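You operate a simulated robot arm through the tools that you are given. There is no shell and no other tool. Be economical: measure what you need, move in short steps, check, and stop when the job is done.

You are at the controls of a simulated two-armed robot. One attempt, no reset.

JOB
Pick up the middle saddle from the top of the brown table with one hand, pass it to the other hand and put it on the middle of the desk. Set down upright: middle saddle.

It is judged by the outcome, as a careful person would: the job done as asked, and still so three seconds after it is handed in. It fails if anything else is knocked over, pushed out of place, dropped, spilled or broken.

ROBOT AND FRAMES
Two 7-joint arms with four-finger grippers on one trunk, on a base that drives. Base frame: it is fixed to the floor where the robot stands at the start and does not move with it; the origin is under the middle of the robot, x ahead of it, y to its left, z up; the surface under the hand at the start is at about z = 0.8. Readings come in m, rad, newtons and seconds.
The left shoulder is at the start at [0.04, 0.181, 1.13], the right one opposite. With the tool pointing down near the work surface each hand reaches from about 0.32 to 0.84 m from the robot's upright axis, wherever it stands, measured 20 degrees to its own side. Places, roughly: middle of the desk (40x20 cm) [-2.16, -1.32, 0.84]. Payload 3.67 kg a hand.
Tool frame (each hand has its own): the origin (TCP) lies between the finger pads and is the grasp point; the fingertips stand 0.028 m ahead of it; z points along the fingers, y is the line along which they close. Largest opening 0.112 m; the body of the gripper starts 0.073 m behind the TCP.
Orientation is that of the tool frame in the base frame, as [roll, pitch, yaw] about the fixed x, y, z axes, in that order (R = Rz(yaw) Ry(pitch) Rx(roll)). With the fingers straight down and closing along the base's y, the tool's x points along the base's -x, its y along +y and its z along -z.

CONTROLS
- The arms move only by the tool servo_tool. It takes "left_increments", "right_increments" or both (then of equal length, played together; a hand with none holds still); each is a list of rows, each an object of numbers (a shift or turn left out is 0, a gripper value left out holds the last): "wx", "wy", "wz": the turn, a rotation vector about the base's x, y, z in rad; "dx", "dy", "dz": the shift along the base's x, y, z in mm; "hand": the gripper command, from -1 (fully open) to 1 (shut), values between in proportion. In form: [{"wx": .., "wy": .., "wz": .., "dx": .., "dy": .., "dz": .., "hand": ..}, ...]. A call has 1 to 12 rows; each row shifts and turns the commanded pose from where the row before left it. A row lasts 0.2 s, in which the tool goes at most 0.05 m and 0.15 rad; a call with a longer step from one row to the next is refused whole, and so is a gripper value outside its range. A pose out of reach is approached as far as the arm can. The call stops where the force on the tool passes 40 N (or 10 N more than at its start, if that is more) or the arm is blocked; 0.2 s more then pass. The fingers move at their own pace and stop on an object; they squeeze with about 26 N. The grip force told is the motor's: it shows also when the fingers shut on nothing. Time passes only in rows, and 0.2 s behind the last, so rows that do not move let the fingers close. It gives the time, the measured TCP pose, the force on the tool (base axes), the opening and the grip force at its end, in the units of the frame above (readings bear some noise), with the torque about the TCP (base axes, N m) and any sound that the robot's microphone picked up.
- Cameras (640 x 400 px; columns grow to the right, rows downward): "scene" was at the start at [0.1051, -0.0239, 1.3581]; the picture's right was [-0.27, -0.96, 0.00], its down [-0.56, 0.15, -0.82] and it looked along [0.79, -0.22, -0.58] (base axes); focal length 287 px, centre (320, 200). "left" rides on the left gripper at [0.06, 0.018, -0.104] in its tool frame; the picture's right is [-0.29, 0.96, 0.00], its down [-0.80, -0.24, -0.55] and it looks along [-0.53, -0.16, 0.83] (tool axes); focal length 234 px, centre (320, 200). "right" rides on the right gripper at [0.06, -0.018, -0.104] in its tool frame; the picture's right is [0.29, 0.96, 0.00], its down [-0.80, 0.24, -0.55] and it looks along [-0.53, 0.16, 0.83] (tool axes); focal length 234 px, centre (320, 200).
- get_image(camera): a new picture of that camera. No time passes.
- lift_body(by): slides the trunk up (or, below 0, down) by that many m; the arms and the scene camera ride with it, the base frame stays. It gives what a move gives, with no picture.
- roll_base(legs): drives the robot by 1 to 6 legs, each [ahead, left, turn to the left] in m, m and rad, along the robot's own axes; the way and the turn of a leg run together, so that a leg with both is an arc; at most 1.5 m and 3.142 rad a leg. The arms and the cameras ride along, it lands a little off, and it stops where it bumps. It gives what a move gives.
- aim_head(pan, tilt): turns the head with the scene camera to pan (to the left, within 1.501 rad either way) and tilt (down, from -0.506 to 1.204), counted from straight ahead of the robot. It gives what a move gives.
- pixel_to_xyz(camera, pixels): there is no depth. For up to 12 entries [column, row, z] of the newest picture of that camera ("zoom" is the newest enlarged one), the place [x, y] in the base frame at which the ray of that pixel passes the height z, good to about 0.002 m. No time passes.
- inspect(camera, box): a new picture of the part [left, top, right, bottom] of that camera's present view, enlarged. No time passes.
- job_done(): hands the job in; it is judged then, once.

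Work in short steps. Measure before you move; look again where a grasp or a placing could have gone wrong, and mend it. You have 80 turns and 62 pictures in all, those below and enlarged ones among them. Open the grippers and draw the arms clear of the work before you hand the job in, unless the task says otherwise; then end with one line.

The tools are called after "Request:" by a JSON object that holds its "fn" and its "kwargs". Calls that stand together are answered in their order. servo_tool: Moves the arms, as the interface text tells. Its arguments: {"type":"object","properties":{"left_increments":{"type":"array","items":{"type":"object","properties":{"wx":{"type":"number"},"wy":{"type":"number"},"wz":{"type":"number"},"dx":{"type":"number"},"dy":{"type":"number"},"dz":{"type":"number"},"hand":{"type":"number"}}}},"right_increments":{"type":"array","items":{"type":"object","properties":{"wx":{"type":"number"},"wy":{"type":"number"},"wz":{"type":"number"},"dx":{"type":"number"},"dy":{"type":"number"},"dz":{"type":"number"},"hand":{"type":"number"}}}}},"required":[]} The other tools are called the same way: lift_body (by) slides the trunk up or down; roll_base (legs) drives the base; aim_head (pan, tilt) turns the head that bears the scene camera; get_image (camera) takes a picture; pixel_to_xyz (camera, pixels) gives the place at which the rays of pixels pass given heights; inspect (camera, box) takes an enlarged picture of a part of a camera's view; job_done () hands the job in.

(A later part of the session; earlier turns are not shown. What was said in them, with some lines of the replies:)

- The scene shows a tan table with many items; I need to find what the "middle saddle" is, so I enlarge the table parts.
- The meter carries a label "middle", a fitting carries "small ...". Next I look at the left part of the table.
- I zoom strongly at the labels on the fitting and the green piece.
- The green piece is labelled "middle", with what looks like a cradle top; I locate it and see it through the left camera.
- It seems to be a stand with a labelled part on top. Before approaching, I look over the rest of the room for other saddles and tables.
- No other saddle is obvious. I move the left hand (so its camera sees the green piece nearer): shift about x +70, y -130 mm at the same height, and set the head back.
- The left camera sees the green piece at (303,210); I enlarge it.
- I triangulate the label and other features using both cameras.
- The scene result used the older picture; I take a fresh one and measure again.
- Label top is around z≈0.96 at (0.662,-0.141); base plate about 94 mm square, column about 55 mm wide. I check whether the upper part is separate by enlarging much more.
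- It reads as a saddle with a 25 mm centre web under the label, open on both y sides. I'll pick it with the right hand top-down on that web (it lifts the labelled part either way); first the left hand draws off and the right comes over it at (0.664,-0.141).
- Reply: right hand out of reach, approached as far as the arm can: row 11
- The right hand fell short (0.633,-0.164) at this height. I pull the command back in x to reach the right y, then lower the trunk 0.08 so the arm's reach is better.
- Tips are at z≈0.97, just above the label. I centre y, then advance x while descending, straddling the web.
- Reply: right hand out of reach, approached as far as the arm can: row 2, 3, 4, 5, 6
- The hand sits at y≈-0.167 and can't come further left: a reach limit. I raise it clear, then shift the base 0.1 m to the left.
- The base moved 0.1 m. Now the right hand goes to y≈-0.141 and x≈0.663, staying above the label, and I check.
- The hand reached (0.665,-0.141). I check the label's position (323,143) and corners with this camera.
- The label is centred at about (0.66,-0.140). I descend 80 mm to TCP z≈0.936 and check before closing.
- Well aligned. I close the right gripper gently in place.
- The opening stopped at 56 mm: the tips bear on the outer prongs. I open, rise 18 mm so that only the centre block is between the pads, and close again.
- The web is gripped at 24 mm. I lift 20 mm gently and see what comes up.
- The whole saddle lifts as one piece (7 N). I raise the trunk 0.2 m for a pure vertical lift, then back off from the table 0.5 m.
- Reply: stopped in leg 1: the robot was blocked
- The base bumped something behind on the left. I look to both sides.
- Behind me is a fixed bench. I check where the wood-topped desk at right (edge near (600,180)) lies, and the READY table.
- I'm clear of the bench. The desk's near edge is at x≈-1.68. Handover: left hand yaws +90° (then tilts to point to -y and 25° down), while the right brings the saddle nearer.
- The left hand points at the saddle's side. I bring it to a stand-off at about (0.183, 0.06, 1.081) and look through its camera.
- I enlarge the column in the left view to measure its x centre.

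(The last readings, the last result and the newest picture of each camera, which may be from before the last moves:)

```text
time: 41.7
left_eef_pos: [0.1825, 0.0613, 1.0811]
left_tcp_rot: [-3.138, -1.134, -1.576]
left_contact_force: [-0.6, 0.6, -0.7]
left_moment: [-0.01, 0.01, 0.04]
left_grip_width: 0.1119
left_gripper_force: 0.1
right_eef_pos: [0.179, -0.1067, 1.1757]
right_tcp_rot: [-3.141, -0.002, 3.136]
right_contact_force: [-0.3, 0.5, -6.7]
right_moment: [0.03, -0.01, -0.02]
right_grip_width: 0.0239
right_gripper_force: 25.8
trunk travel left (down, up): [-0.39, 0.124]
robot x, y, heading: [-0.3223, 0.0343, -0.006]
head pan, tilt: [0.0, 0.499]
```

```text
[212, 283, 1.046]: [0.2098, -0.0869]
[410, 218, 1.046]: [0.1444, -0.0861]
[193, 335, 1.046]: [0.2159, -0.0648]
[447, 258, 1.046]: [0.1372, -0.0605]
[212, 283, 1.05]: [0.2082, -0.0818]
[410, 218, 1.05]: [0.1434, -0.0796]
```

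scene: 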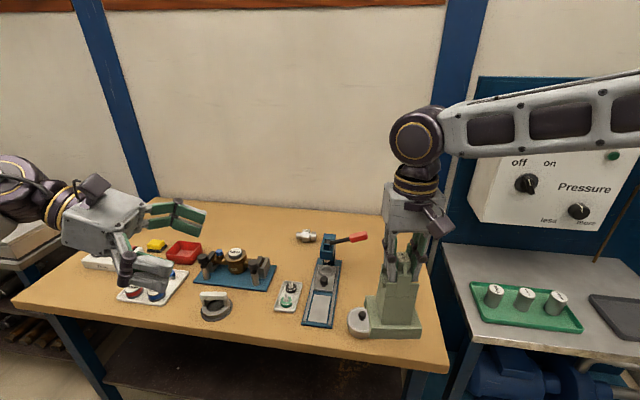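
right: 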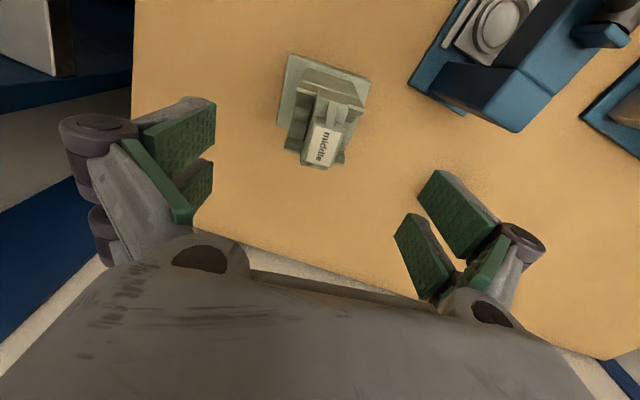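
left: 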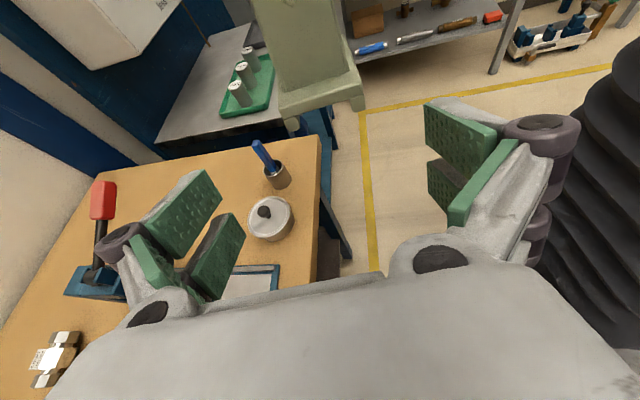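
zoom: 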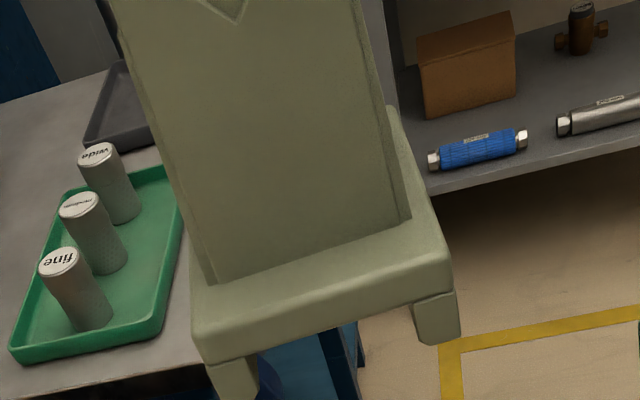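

The column is centred at x≈0.1765 (65 mm deep). I move the left hand in to y≈-0.09 (keeping its camera housing off the right fingers), then look.

Request:
{"fn": "servo_tool", "kwargs": {"left_increments": [{"dx": -6, "dy": -30}, {"dy": -35}, {"dy": -30}, {"dy": -25}, {"dy": -20}, {"dy": -11}, {}]}}

Request:
{"fn": "inspect", "kwargs": {"camera": "scene", "box": [300, 160, 500, 360]}}

```text
time: 43.3
left_eef_pos: [0.1764, -0.0879, 1.0818]
left_tcp_rot: [-3.139, -1.135, -1.574]
left_contact_force: [0.2, -0.3, -0.2]
left_moment: [-0.03, 0.01, 0.0]
left_grip_width: 0.1121
left_gripper_force: 0.1
right_eef_pos: [0.1784, -0.1077, 1.1762]
right_tcp_rot: [-3.14, -0.002, 3.137]
right_contact_force: [-0.6, 0.5, -6.8]
right_moment: [-0.01, 0.01, 0.0]
right_grip_width: 0.0241
right_gripper_force: 25.9
trunk travel left (down, up): [-0.39, 0.124]
robot x, y, heading: [-0.3204, 0.0383, -0.002]
head pan, tilt: [0.0, 0.499]
```

```text
2.00 times, centred on (400, 260) of scene
```

zoom: 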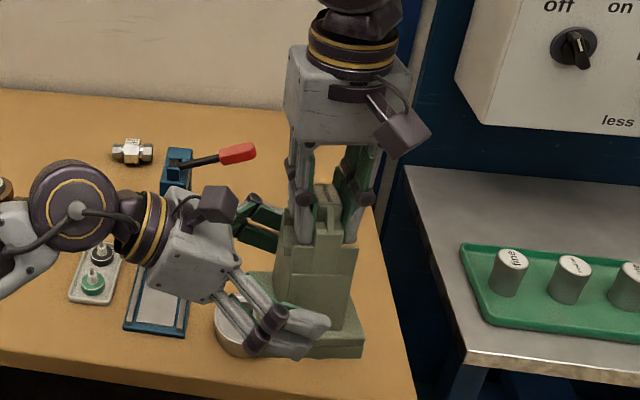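

No contact, clearances fine. I go 8 mm further and close the left gripper.

Request:
{"fn": "servo_tool", "kwargs": {"left_increments": [{"dy": -8}, {}, {"hand": 0.0}, {"hand": 1}, {}, {}, {}]}}

Request:
{"fn": "inspect", "kwargs": {"camera": "scene", "box": [300, 160, 500, 360]}}

```text
time: 44.9
left_eef_pos: [0.1767, -0.0969, 1.082]
left_tcp_rot: [-3.136, -1.135, -1.576]
left_contact_force: [3.9, 1.3, 6.5]
left_moment: [-0.12, -0.13, 0.12]
left_grip_width: 0.0575
left_gripper_force: 26.6
right_eef_pos: [0.1787, -0.1083, 1.1741]
right_tcp_rot: [-3.139, -0.005, 3.136]
right_contact_force: [-3.4, -0.6, -14.3]
right_moment: [-0.04, 0.5, -0.03]
right_grip_width: 0.0241
right_gripper_force: 26.1
trunk travel left (down, up): [-0.39, 0.124]
robot x, y, heading: [-0.324, 0.0359, -0.001]
head pan, tilt: [0.0, 0.499]
```

```text
2.00 times, centred on (400, 260) of scene
```

zoom: 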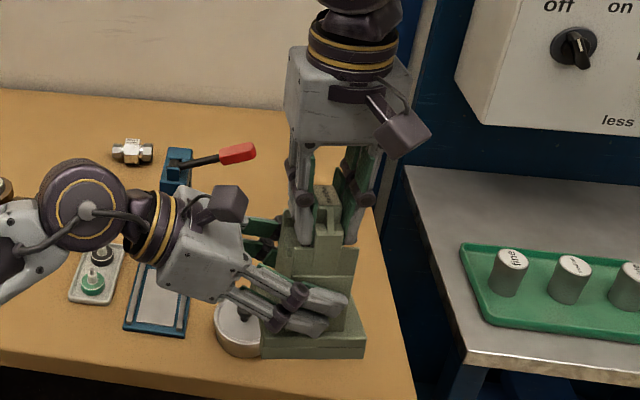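

The left holds the column (57.5 mm, 26 N). I release with the right hand and watch the left's load.

Request:
{"fn": "servo_tool", "kwargs": {"right_increments": [{"hand": 0.4}, {"hand": -0.1}, {}, {}]}}

Request:
{"fn": "inspect", "kwargs": {"camera": "scene", "box": [300, 160, 500, 360]}}

```text
time: 45.9
left_eef_pos: [0.1765, -0.0964, 1.0814]
left_tcp_rot: [-3.139, -1.134, -1.574]
left_contact_force: [0.2, 0.6, -0.8]
left_moment: [0.09, -0.01, -0.02]
left_grip_width: 0.0579
left_gripper_force: 25.6
right_eef_pos: [0.1792, -0.1072, 1.1756]
right_tcp_rot: [3.141, -0.003, 3.137]
right_contact_force: [-0.1, -0.4, 0.0]
right_moment: [0.03, -0.01, 0.03]
right_grip_width: 0.0617
right_gripper_force: 0.0
trunk travel left (down, up): [-0.39, 0.124]
robot x, y, heading: [-0.3207, 0.0381, -0.005]
head pan, tilt: [0.0, 0.499]
```

```text
2.00 times, centred on (400, 260) of scene
```

zoom: 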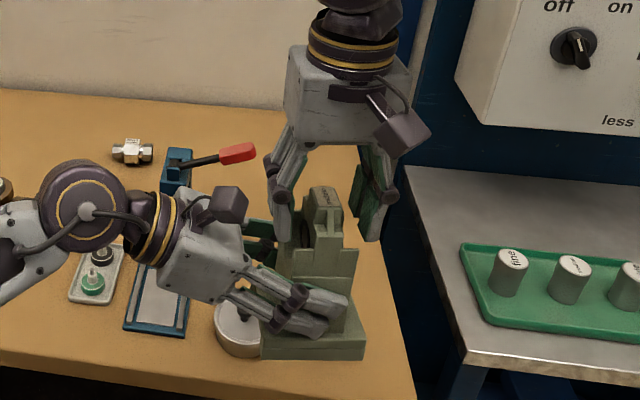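

The saddle stays put in the left hand. I raise the right hand clear and read the left's load again.

Request:
{"fn": "servo_tool", "kwargs": {"right_increments": [{"dz": 15}, {"dz": 25}, {"dz": 35, "dy": -5}, {"dy": -40, "dz": 20}, {"dy": -40}, {"dy": -40}, {"dy": -40}, {}]}}

Request:
{"fn": "inspect", "kwargs": {"camera": "scene", "box": [260, 160, 460, 360]}}

```text
time: 47.7
left_eef_pos: [0.1761, -0.0949, 1.0809]
left_tcp_rot: [-3.139, -1.136, -1.571]
left_contact_force: [-0.3, -0.1, 0.1]
left_moment: [0.1, -0.03, -0.01]
left_grip_width: 0.0579
left_gripper_force: 26.3
right_eef_pos: [0.1789, -0.2731, 1.2716]
right_tcp_rot: [-3.138, -0.003, 3.136]
right_contact_force: [0.6, 0.8, 0.4]
right_moment: [0.01, 0.01, 0.03]
right_grip_width: 0.0616
right_gripper_force: 0.1
trunk travel left (down, up): [-0.39, 0.124]
robot x, y, heading: [-0.3224, 0.0385, 0.004]
head pan, tilt: [0.0, 0.499]
```

```text
2.00 times, centred on (360, 260) of scene
```

zoom: 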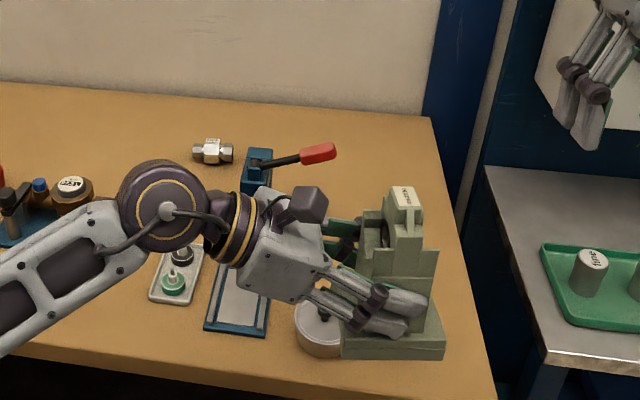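

Handover done. I turn right a quarter turn in place, move 0.35 m ahead and look to the right towards the desk.

Request:
{"fn": "roll_base", "kwargs": {"legs": [[0, 0, -1.571], [0.35, 0, 0]]}}

Request:
{"fn": "aim_head", "kwargs": {"pan": -1.3, "tilt": 0.4}}

Request:
{"fn": "get_image", "kwargs": {"camera": "scene"}}

```text
time: 54.4
left_eef_pos: [-0.4696, -0.8146, 1.0826]
left_tcp_rot: [-3.139, -1.133, 3.123]
left_contact_force: [-0.1, -0.4, -0.1]
left_moment: [0.01, -0.1, -0.03]
left_grip_width: 0.0576
left_gripper_force: 26.0
right_eef_pos: [-0.6444, -0.8148, 1.2725]
right_tcp_rot: [-3.141, -0.001, 1.551]
right_contact_force: [0.2, -0.8, 0.2]
right_moment: [-0.01, 0.02, 0.0]
right_grip_width: 0.0616
right_gripper_force: 0.1
trunk travel left (down, up): [-0.39, 0.124]
robot x, y, heading: [-0.3275, -0.3179, -1.588]
head pan, tilt: [0.0, 0.499]
```

```text
time: 55.8
left_eef_pos: [-0.4694, -0.8144, 1.0821]
left_tcp_rot: [-3.141, -1.134, 3.124]
left_contact_force: [-0.6, 0.9, -0.2]
left_moment: [-0.01, -0.06, -0.02]
left_grip_width: 0.0579
left_gripper_force: 26.1
right_eef_pos: [-0.6447, -0.8163, 1.2714]
right_tcp_rot: [-3.141, -0.001, 1.551]
right_contact_force: [0.9, 0.1, 0.5]
right_moment: [0.01, 0.03, -0.02]
right_grip_width: 0.0619
right_gripper_force: 0.1
trunk travel left (down, up): [-0.39, 0.124]
robot x, y, heading: [-0.3278, -0.3198, -1.584]
head pan, tilt: [-1.3, 0.4]
```

```text
22 pictures are left
```

scene: 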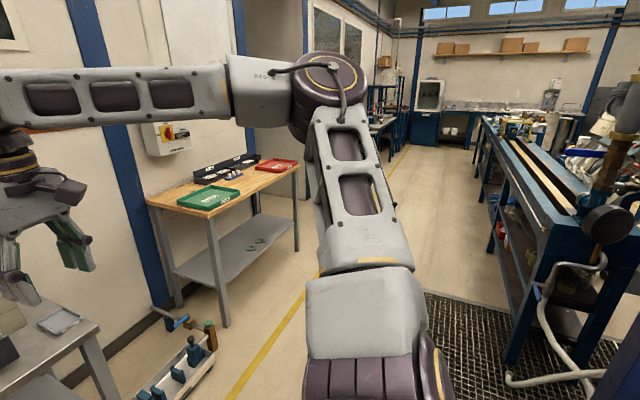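

I see the desk with a green tray at (207,197), black rack and red tray behind. I measure its corners and the free area.

Request:
{"fn": "pixel_to_xyz", "kwargs": {"camera": "scene", "pixels": [[147, 202, 0.84], [218, 216, 0.84], [299, 165, 0.84], [175, 203, 0.84], [215, 208, 0.84], [242, 192, 0.84], [205, 184, 0.84], [257, 165, 0.84], [297, 164, 0.84], [228, 327, 0.0], [297, 250, 0.0], [213, 350, 0.1]]}}

Request:
{"fn": "inspect", "kwargs": {"camera": "scene", "box": [140, 140, 310, 230]}}

```text
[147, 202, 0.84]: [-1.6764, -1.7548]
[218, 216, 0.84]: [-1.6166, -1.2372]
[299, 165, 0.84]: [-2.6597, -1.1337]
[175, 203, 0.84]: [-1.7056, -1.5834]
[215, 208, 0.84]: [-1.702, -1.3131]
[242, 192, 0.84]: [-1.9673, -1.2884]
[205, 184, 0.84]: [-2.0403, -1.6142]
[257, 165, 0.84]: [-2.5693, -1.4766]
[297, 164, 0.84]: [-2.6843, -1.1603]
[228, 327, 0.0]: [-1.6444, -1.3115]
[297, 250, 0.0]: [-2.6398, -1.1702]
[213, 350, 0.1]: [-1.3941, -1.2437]
```

```text
3.76 times, centred on (225, 185) of scene
```

zoom: 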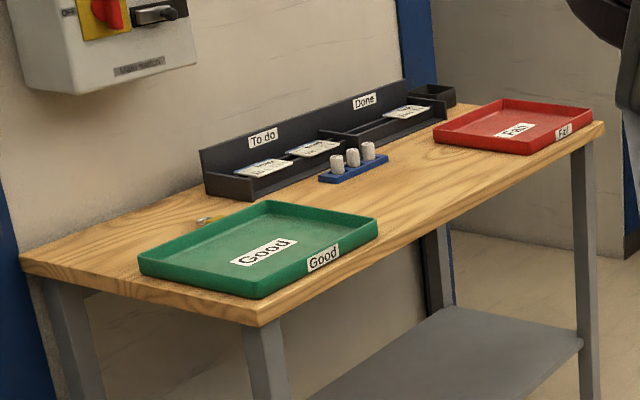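

The desk top spans x≈-2.67…-1.63 with front edge y≈-1.19; the middle is free between the green and red trays. I check the opposite workbench's edge for room in the aisle.

Request:
{"fn": "pixel_to_xyz", "kwargs": {"camera": "scene", "pixels": [[503, 363, 0.0], [583, 385, 0.0], [478, 240, 0.0], [573, 222, 0.9], [482, 118, 0.9], [602, 240, 0.9], [160, 300, 0.2]]}}

```text
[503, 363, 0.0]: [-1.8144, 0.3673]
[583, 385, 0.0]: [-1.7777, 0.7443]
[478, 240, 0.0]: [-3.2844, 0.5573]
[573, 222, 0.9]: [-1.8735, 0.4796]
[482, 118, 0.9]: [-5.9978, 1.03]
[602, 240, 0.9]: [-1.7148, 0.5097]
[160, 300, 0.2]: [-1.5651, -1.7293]
```

The aisle is wide enough (bench foot at y≈0.37). I strafe right 1.5 m + 0.22 m, then look at the desk ahead.

Request:
{"fn": "roll_base", "kwargs": {"legs": [[0.05, -1.4, 0.015], [0, -0.33, 0]]}}

Request:
{"fn": "aim_head", "kwargs": {"pan": 0.0, "tilt": 0.55}}

Request:
{"fn": "get_image", "kwargs": {"camera": "scene"}}

```text
time: 64.8
left_eef_pos: [-2.179, -0.866, 1.0825]
left_tcp_rot: [-3.138, -1.135, -3.133]
left_contact_force: [0.0, -0.6, 0.5]
left_moment: [0.01, -0.08, -0.01]
left_grip_width: 0.0578
left_gripper_force: 26.0
right_eef_pos: [-2.3549, -0.8696, 1.2717]
right_tcp_rot: [-3.141, -0.002, 1.579]
right_contact_force: [-0.4, 0.0, -0.4]
right_moment: [0.02, 0.04, 0.03]
right_grip_width: 0.0616
right_gripper_force: 0.0
trunk travel left (down, up): [-0.39, 0.124]
robot x, y, heading: [-2.0553, -0.3644, -1.559]
head pan, tilt: [-1.3, 0.4]
```

```text
time: 66.3
left_eef_pos: [-2.1802, -0.867, 1.0819]
left_tcp_rot: [-3.14, -1.131, -3.134]
left_contact_force: [0.0, -0.9, -0.6]
left_moment: [-0.01, -0.09, -0.02]
left_grip_width: 0.0579
left_gripper_force: 26.0
right_eef_pos: [-2.3559, -0.8719, 1.2711]
right_tcp_rot: [-3.14, -0.002, 1.577]
right_contact_force: [-0.8, 0.3, 0.4]
right_moment: [0.03, 0.03, -0.03]
right_grip_width: 0.0615
right_gripper_force: 0.1
trunk travel left (down, up): [-0.39, 0.124]
robot x, y, heading: [-2.0541, -0.3666, -1.559]
head pan, tilt: [0.0, 0.55]
```

```text
20 pictures are left
```

scene: 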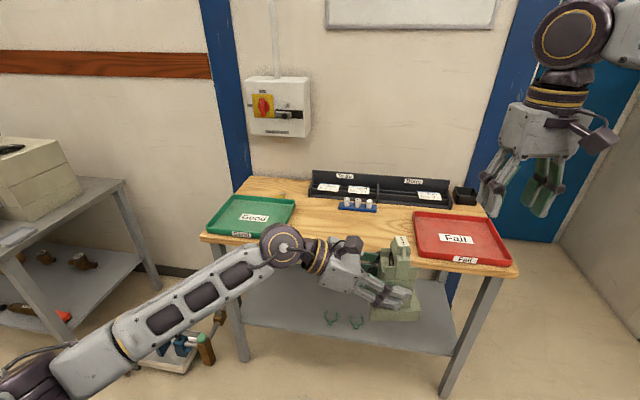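

Request:
{"fn": "pixel_to_xyz", "kwargs": {"camera": "scene", "pixels": [[200, 236, 0.84], [517, 270, 0.84], [283, 235, 0.84], [294, 202, 0.84], [415, 252, 0.84], [414, 213, 0.84], [340, 211, 0.84], [377, 213, 0.84], [283, 235, 0.87], [414, 213, 0.87]]}}

```text
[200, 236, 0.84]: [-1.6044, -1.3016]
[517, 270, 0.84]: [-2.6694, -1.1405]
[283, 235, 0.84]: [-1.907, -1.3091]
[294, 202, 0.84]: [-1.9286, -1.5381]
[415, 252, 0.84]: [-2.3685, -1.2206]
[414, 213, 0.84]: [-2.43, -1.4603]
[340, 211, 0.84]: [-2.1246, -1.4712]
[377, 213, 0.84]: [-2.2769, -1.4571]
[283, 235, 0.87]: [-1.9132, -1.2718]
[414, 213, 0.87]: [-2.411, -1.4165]
```

The desk's front edge at x=-2.16 is y≈-1.217, the stamp rack at y≈-1.46; the saddle fits at (-2.17,-1.32). I drive 0.4 m ahead.

Request:
{"fn": "roll_base", "kwargs": {"legs": [[0.4, 0, 0]]}}

Request:
{"fn": "servo_tool", "kwargs": {"left_increments": [{"dy": -15}, {"dy": -20}, {"dy": -20, "dx": 8}, {}]}}

Request:
{"fn": "aim_head", "kwargs": {"pan": -0.1, "tilt": 0.85}}

Request:
{"fn": "get_image", "kwargs": {"camera": "scene"}}

```text
time: 68.8
left_eef_pos: [-2.1733, -1.2609, 1.0821]
left_tcp_rot: [-3.141, -1.135, -3.128]
left_contact_force: [0.3, -0.4, 0.3]
left_moment: [-0.04, -0.1, -0.02]
left_grip_width: 0.0578
left_gripper_force: 25.7
right_eef_pos: [-2.3492, -1.2664, 1.2718]
right_tcp_rot: [-3.14, 0.0, 1.58]
right_contact_force: [0.5, 0.5, 0.3]
right_moment: [-0.01, 0.04, 0.01]
right_grip_width: 0.0615
right_gripper_force: 0.0
trunk travel left (down, up): [-0.39, 0.124]
robot x, y, heading: [-2.0465, -0.7611, -1.558]
head pan, tilt: [0.0, 0.55]
```

```text
time: 69.8
left_eef_pos: [-2.1658, -1.3161, 1.0806]
left_tcp_rot: [-3.14, -1.132, -3.13]
left_contact_force: [-0.6, 0.1, 1.0]
left_moment: [-0.02, -0.11, 0.03]
left_grip_width: 0.0576
left_gripper_force: 25.7
right_eef_pos: [-2.3499, -1.2663, 1.2712]
right_tcp_rot: [-3.139, -0.002, 1.582]
right_contact_force: [0.8, 0.2, -0.4]
right_moment: [0.0, 0.02, -0.01]
right_grip_width: 0.0616
right_gripper_force: 0.0
trunk travel left (down, up): [-0.39, 0.124]
robot x, y, heading: [-2.049, -0.7589, -1.557]
head pan, tilt: [0.0, 0.55]
```

```text
time: 70.6
left_eef_pos: [-2.1655, -1.3168, 1.0796]
left_tcp_rot: [-3.141, -1.132, -3.126]
left_contact_force: [-0.5, 0.2, 0.7]
left_moment: [0.03, -0.08, 0.0]
left_grip_width: 0.0578
left_gripper_force: 26.0
right_eef_pos: [-2.3484, -1.2679, 1.2704]
right_tcp_rot: [-3.141, -0.003, 1.583]
right_contact_force: [-0.7, -0.4, 0.0]
right_moment: [0.01, -0.02, -0.01]
right_grip_width: 0.0617
right_gripper_force: 0.1
trunk travel left (down, up): [-0.39, 0.124]
robot x, y, heading: [-2.0508, -0.7601, -1.561]
head pan, tilt: [-0.099, 0.85]
```

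```text
19 pictures are left
```

scene: 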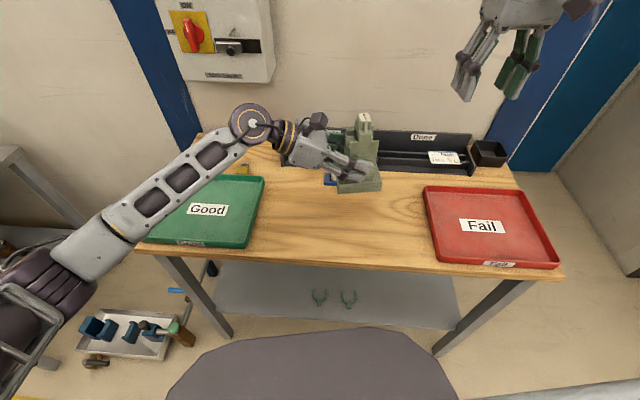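

The arm passes over the green tray with room. I check the free area once more with this nearer view, then lower the trunk 0.15.

Request:
{"fn": "pixel_to_xyz", "kwargs": {"camera": "scene", "pixels": [[264, 178, 0.87], [247, 248, 0.87], [425, 188, 0.87], [437, 258, 0.87], [325, 180, 0.86], [134, 254, 0.84], [563, 280, 0.84], [345, 266, 0.84]]}}

Request:
{"fn": "lift_body", "kwargs": {"by": -0.15}}

Request:
{"fn": "inspect", "kwargs": {"camera": "scene", "box": [200, 80, 520, 280]}}

```text
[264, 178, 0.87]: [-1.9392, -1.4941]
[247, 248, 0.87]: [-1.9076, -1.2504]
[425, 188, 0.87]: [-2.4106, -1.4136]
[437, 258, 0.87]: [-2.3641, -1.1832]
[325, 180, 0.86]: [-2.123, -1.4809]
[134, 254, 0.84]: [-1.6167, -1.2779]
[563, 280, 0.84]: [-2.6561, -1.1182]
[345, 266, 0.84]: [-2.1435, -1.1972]
```

```text
time: 72.4
left_eef_pos: [-2.1656, -1.3157, 0.9323]
left_tcp_rot: [-3.141, -1.133, -3.129]
left_contact_force: [0.1, -0.8, -0.7]
left_moment: [0.0, -0.07, 0.0]
left_grip_width: 0.0577
left_gripper_force: 25.8
right_eef_pos: [-2.3484, -1.2662, 1.1228]
right_tcp_rot: [-3.141, -0.001, 1.581]
right_contact_force: [-0.1, -0.5, 0.7]
right_moment: [0.0, -0.01, -0.01]
right_grip_width: 0.0615
right_gripper_force: 0.0
trunk travel left (down, up): [-0.24, 0.274]
robot x, y, heading: [-2.0433, -0.7588, -1.558]
head pan, tilt: [-0.099, 0.85]
```

```text
2.00 times, centred on (360, 180) of scene
```

zoom: 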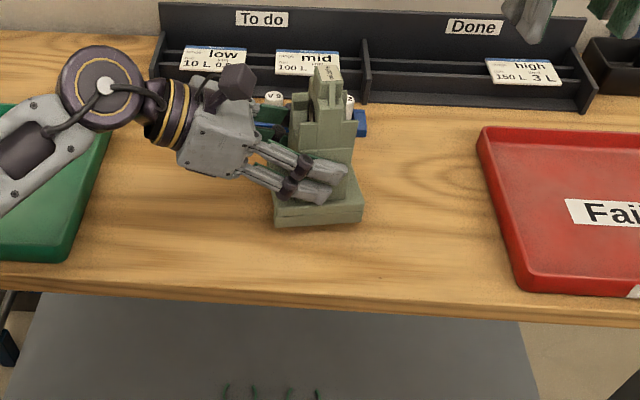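

The saddle is about 30 mm above the free wood. I lower by 26 mm, then in small steps watching the force.

Request:
{"fn": "servo_tool", "kwargs": {"left_increments": [{"dz": -10}, {"dz": -10}, {"dz": -5}, {"dz": -2}, {}]}}

Request:
{"fn": "servo_tool", "kwargs": {"left_increments": [{"dz": -2}, {"dz": -2}, {}]}}

Request:
{"fn": "inspect", "kwargs": {"camera": "scene", "box": [280, 110, 440, 220]}}

```text
time: 73.6
left_eef_pos: [-2.1667, -1.3175, 0.9123]
left_tcp_rot: [-3.122, -1.147, -3.141]
left_contact_force: [3.8, 5.1, 7.5]
left_moment: [0.32, 0.57, -0.25]
left_grip_width: 0.0578
left_gripper_force: 25.8
right_eef_pos: [-2.3489, -1.2664, 1.1215]
right_tcp_rot: [-3.139, -0.001, 1.582]
right_contact_force: [-0.6, -0.5, -0.6]
right_moment: [0.01, 0.01, -0.02]
right_grip_width: 0.0616
right_gripper_force: 0.0
trunk travel left (down, up): [-0.24, 0.274]
robot x, y, heading: [-2.0469, -0.7628, -1.557]
head pan, tilt: [-0.099, 0.85]
stopped in row 5 (left hand): the force on the tool passed its limit at 41 N (the readings are from after the stop); the commanded pose is now the measured one
```

```text
time: 74.4
left_eef_pos: [-2.1644, -1.3169, 0.9128]
left_tcp_rot: [-3.109, -1.151, 3.132]
left_contact_force: [-0.7, -4.2, 35.7]
left_moment: [0.95, 0.57, -0.31]
left_grip_width: 0.0578
left_gripper_force: 26.0
right_eef_pos: [-2.348, -1.2637, 1.1234]
right_tcp_rot: [-3.139, 0.002, 1.582]
right_contact_force: [0.4, 0.1, 1.3]
right_moment: [0.0, 0.02, -0.02]
right_grip_width: 0.0614
right_gripper_force: 0.1
trunk travel left (down, up): [-0.24, 0.274]
robot x, y, heading: [-2.0446, -0.7581, -1.561]
head pan, tilt: [-0.099, 0.85]
```

```text
3.64 times, centred on (360, 165) of scene
```

zoom: 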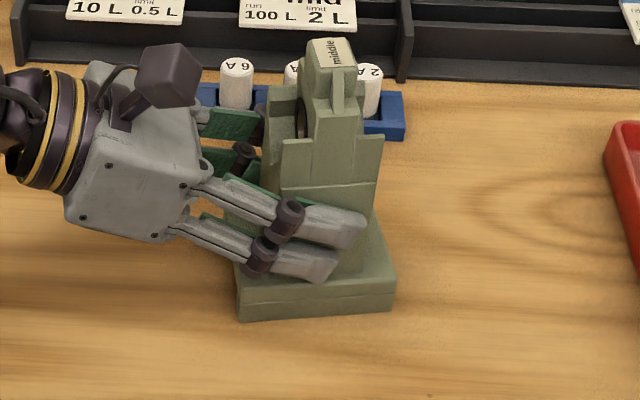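

Contact came at TCP z≈0.912; now I'm pressing 36 N. I relieve by rising 2–3 mm and check how it stands.

Request:
{"fn": "servo_tool", "kwargs": {"left_increments": [{"dz": 2}, {"dz": 1.5}, {}]}}

Request:
{"fn": "get_image", "kwargs": {"camera": "left"}}

```text
time: 75.2
left_eef_pos: [-2.1663, -1.3181, 0.9126]
left_tcp_rot: [-3.116, -1.147, 3.138]
left_contact_force: [-4.9, -4.4, 28.8]
left_moment: [0.55, 1.12, 0.14]
left_grip_width: 0.0579
left_gripper_force: 26.2
right_eef_pos: [-2.3488, -1.2653, 1.1221]
right_tcp_rot: [-3.14, 0.001, 1.582]
right_contact_force: [0.3, -0.4, -1.0]
right_moment: [0.03, 0.05, 0.01]
right_grip_width: 0.0614
right_gripper_force: 0.1
trunk travel left (down, up): [-0.24, 0.274]
robot x, y, heading: [-2.0505, -0.7554, -1.558]
head pan, tilt: [-0.099, 0.85]
```

```text
16 pictures are left
```

left: 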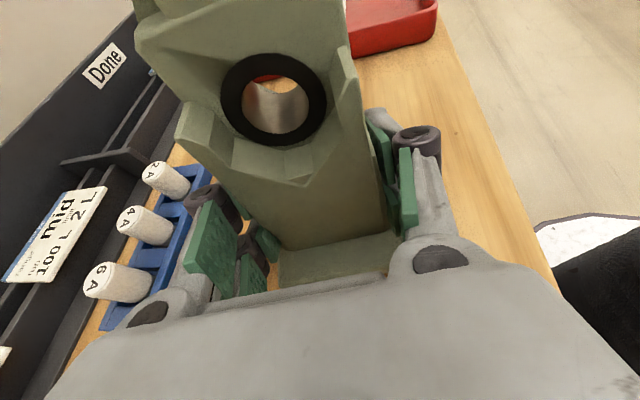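

Still 29 N upward; I rise a bit more. I also measure the gap to the blue stamp rack for opening the fingers.

Request:
{"fn": "pixel_to_xyz", "kwargs": {"camera": "zoom", "pixels": [[403, 138, 0.84], [403, 120, 0.86], [368, 140, 0.84], [238, 321, 0.84], [395, 308, 0.84], [238, 321, 0.852], [395, 308, 0.852]]}}

Request:
{"fn": "servo_tool", "kwargs": {"left_increments": [{"dz": 2}, {"dz": 2}, {}]}}

```text
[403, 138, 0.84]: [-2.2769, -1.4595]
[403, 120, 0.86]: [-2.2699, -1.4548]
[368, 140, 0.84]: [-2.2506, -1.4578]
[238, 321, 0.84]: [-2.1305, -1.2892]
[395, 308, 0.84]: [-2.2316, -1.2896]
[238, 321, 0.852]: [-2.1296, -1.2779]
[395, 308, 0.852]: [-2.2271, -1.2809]
```

```text
time: 76.0
left_eef_pos: [-2.1645, -1.3178, 0.9142]
left_tcp_rot: [-3.127, -1.139, -3.14]
left_contact_force: [-6.0, -3.1, 10.0]
left_moment: [0.11, 0.6, 0.21]
left_grip_width: 0.0578
left_gripper_force: 26.1
right_eef_pos: [-2.3502, -1.2649, 1.1225]
right_tcp_rot: [-3.141, -0.001, 1.581]
right_contact_force: [-0.2, -0.1, -0.1]
right_moment: [0.02, 0.0, 0.01]
right_grip_width: 0.0616
right_gripper_force: 0.0
trunk travel left (down, up): [-0.24, 0.274]
robot x, y, heading: [-2.0484, -0.7616, -1.558]
head pan, tilt: [-0.099, 0.85]
```

The measured base width fits a desk surface nearer 0.852, so it is on the wood; rack gap is ample. I ease another 1.5 mm, then open the fingers slowly.

Request:
{"fn": "servo_tool", "kwargs": {"left_increments": [{"dz": 1}, {}, {}]}}

Request:
{"fn": "inspect", "kwargs": {"camera": "scene", "box": [280, 110, 440, 220]}}

```text
time: 76.8
left_eef_pos: [-2.165, -1.3176, 0.9136]
left_tcp_rot: [-3.129, -1.14, -3.133]
left_contact_force: [-0.9, 0.2, -0.2]
left_moment: [0.2, -0.15, 0.06]
left_grip_width: 0.0578
left_gripper_force: 26.2
right_eef_pos: [-2.3494, -1.267, 1.1214]
right_tcp_rot: [-3.141, -0.001, 1.582]
right_contact_force: [-1.1, 0.3, -0.2]
right_moment: [-0.06, -0.01, 0.0]
right_grip_width: 0.0616
right_gripper_force: 0.0
trunk travel left (down, up): [-0.24, 0.274]
robot x, y, heading: [-2.0485, -0.7617, -1.561]
head pan, tilt: [-0.099, 0.85]
```

```text
3.64 times, centred on (360, 165) of scene
```

zoom: 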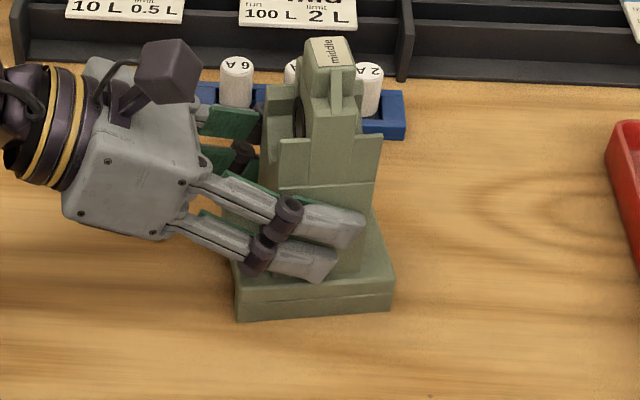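

Force is now neutral, so it's at or just off the surface. I lower 1.5 mm to seat it and open gradually.

Request:
{"fn": "servo_tool", "kwargs": {"left_increments": [{"dz": -1.5}, {}, {"hand": -0.1}, {"hand": -0.3}, {"hand": -0.7}, {"hand": -1}, {}]}}

Request:
{"fn": "inspect", "kwargs": {"camera": "scene", "box": [280, 110, 440, 220]}}

```text
time: 78.4
left_eef_pos: [-2.1655, -1.3175, 0.9144]
left_tcp_rot: [-3.124, -1.143, -3.14]
left_contact_force: [0.2, 0.0, 0.1]
left_moment: [-0.03, -0.02, 0.0]
left_grip_width: 0.1118
left_gripper_force: 0.0
right_eef_pos: [-2.3494, -1.266, 1.1223]
right_tcp_rot: [-3.139, -0.003, 1.581]
right_contact_force: [-0.1, -0.2, 0.1]
right_moment: [0.0, -0.03, -0.02]
right_grip_width: 0.0617
right_gripper_force: 0.0
trunk travel left (down, up): [-0.24, 0.274]
robot x, y, heading: [-2.0462, -0.7593, -1.554]
head pan, tilt: [-0.099, 0.85]
```

```text
3.64 times, centred on (360, 165) of scene
```

zoom: 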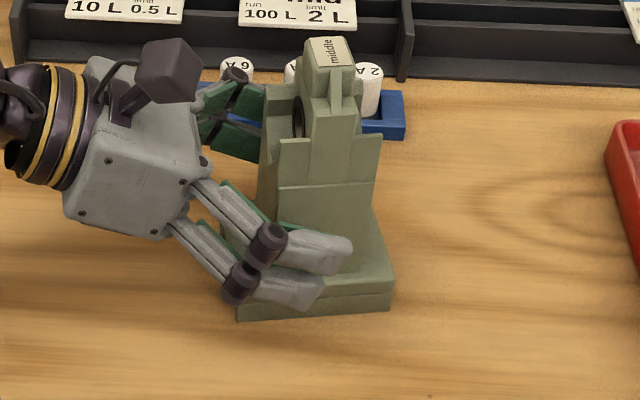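

The saddle stands upright and free. I withdraw the left hand along its own axis (+x, up), then raise the trunk.

Request:
{"fn": "servo_tool", "kwargs": {"left_increments": [{"dx": 9, "dz": 4.5}, {"dx": 14, "dz": 7}, {"dx": 18, "dz": 9}, {"dx": 22, "dz": 12}, {"dx": 22, "dz": 15}, {"dx": 22, "dz": 20}, {"dz": 35}, {"dz": 35}, {}]}}

Request:
{"fn": "lift_body", "kwargs": {"by": 0.12}}

Request:
{"fn": "roll_base", "kwargs": {"legs": [[-0.25, 0, 0]]}}

Request:
{"fn": "get_image", "kwargs": {"camera": "scene"}}

```text
time: 80.4
left_eef_pos: [-2.0579, -1.3172, 1.05]
left_tcp_rot: [-3.125, -1.142, -3.14]
left_contact_force: [0.5, 0.3, -1.3]
left_moment: [0.02, 0.01, 0.01]
left_grip_width: 0.1119
left_gripper_force: 0.0
right_eef_pos: [-2.3486, -1.266, 1.1224]
right_tcp_rot: [-3.14, 0.0, 1.581]
right_contact_force: [-0.4, -0.3, 1.2]
right_moment: [-0.02, -0.03, 0.0]
right_grip_width: 0.0615
right_gripper_force: 0.0
trunk travel left (down, up): [-0.24, 0.274]
robot x, y, heading: [-2.0491, -0.7653, -1.556]
head pan, tilt: [-0.099, 0.85]
```

```text
time: 81.9
left_eef_pos: [-2.0562, -1.3175, 1.169]
left_tcp_rot: [-3.127, -1.143, -3.138]
left_contact_force: [-1.1, 0.4, 1.0]
left_moment: [-0.01, -0.02, 0.0]
left_grip_width: 0.112
left_gripper_force: 0.1
right_eef_pos: [-2.3492, -1.266, 1.2416]
right_tcp_rot: [-3.139, -0.001, 1.58]
right_contact_force: [-0.3, -0.3, -0.1]
right_moment: [0.0, 0.03, 0.02]
right_grip_width: 0.0614
right_gripper_force: 0.2
trunk travel left (down, up): [-0.36, 0.154]
robot x, y, heading: [-2.0487, -0.7602, -1.56]
head pan, tilt: [-0.099, 0.85]
```

```text
time: 83.8
left_eef_pos: [-2.0633, -1.0657, 1.1692]
left_tcp_rot: [-3.126, -1.142, -3.142]
left_contact_force: [-1.0, -0.5, -0.3]
left_moment: [-0.03, 0.05, -0.02]
left_grip_width: 0.1119
left_gripper_force: 0.1
right_eef_pos: [-2.3549, -1.0121, 1.2409]
right_tcp_rot: [-3.141, -0.001, 1.577]
right_contact_force: [0.2, 0.7, 0.5]
right_moment: [-0.02, 0.04, 0.02]
right_grip_width: 0.0615
right_gripper_force: 0.1
trunk travel left (down, up): [-0.36, 0.154]
robot x, y, heading: [-2.0476, -0.5084, -1.564]
head pan, tilt: [-0.099, 0.85]
```

```text
13 pictures are left
```

scene: 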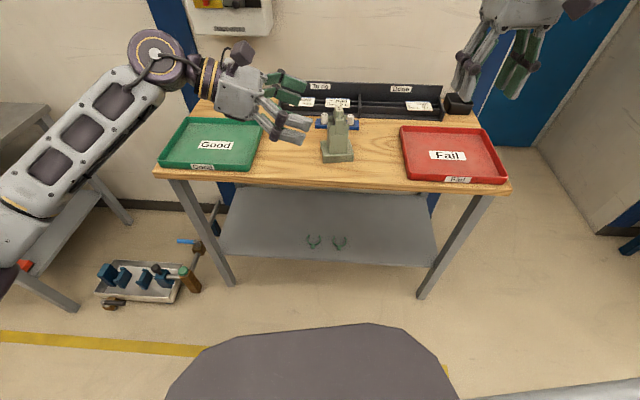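

The saddle stands upright between the trays. I check its position, open the right gripper fully and hand in.

Request:
{"fn": "pixel_to_xyz", "kwargs": {"camera": "scene", "pixels": [[322, 162, 0.845], [354, 160, 0.845], [338, 155, 0.87]]}}

Request:
{"fn": "servo_tool", "kwargs": {"right_increments": [{"hand": -1}, {}, {}]}}

Request:
{"fn": "inspect", "kwargs": {"camera": "scene", "box": [270, 80, 400, 190]}}

```text
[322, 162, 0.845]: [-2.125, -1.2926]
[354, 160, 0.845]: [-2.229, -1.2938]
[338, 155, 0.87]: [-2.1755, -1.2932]
```

```text
time: 84.6
left_eef_pos: [-2.0626, -1.0663, 1.1691]
left_tcp_rot: [-3.124, -1.143, 3.138]
left_contact_force: [0.4, 0.0, 0.6]
left_moment: [0.0, -0.02, 0.02]
left_grip_width: 0.1119
left_gripper_force: 0.2
right_eef_pos: [-2.3543, -1.0125, 1.2409]
right_tcp_rot: [-3.141, -0.003, 1.575]
right_contact_force: [-0.1, -0.1, -0.3]
right_moment: [0.04, -0.02, -0.01]
right_grip_width: 0.1122
right_gripper_force: 0.0
trunk travel left (down, up): [-0.36, 0.154]
robot x, y, heading: [-2.0497, -0.5098, -1.559]
head pan, tilt: [-0.099, 0.85]
```

```text
3.64 times, centred on (335, 135) of scene
```

zoom: 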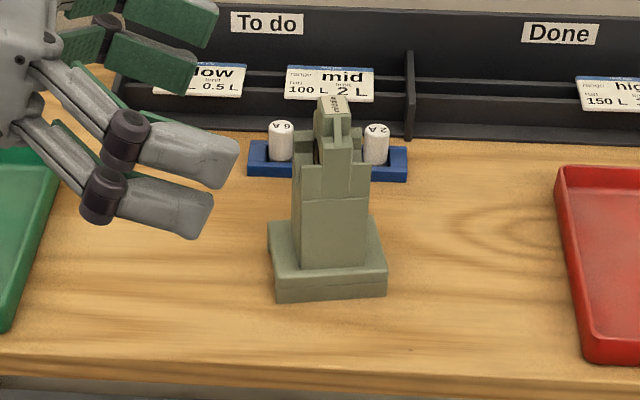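

The saddle stands upright at about (-2.177,-1.33) in the middle of the desk, the hands are clear and open. I hand the job in.

Request:
{"fn": "job_done", "kwargs": {}}

```text
The job is handed in.
```

The middle saddle stands upright in the middle of the desk, at about (-2.18, -1.33). I picked it up with the right hand, passed it to the left and set it down. The base bumped the bench behind it once while backing off; nothing I could see on the bench had moved.
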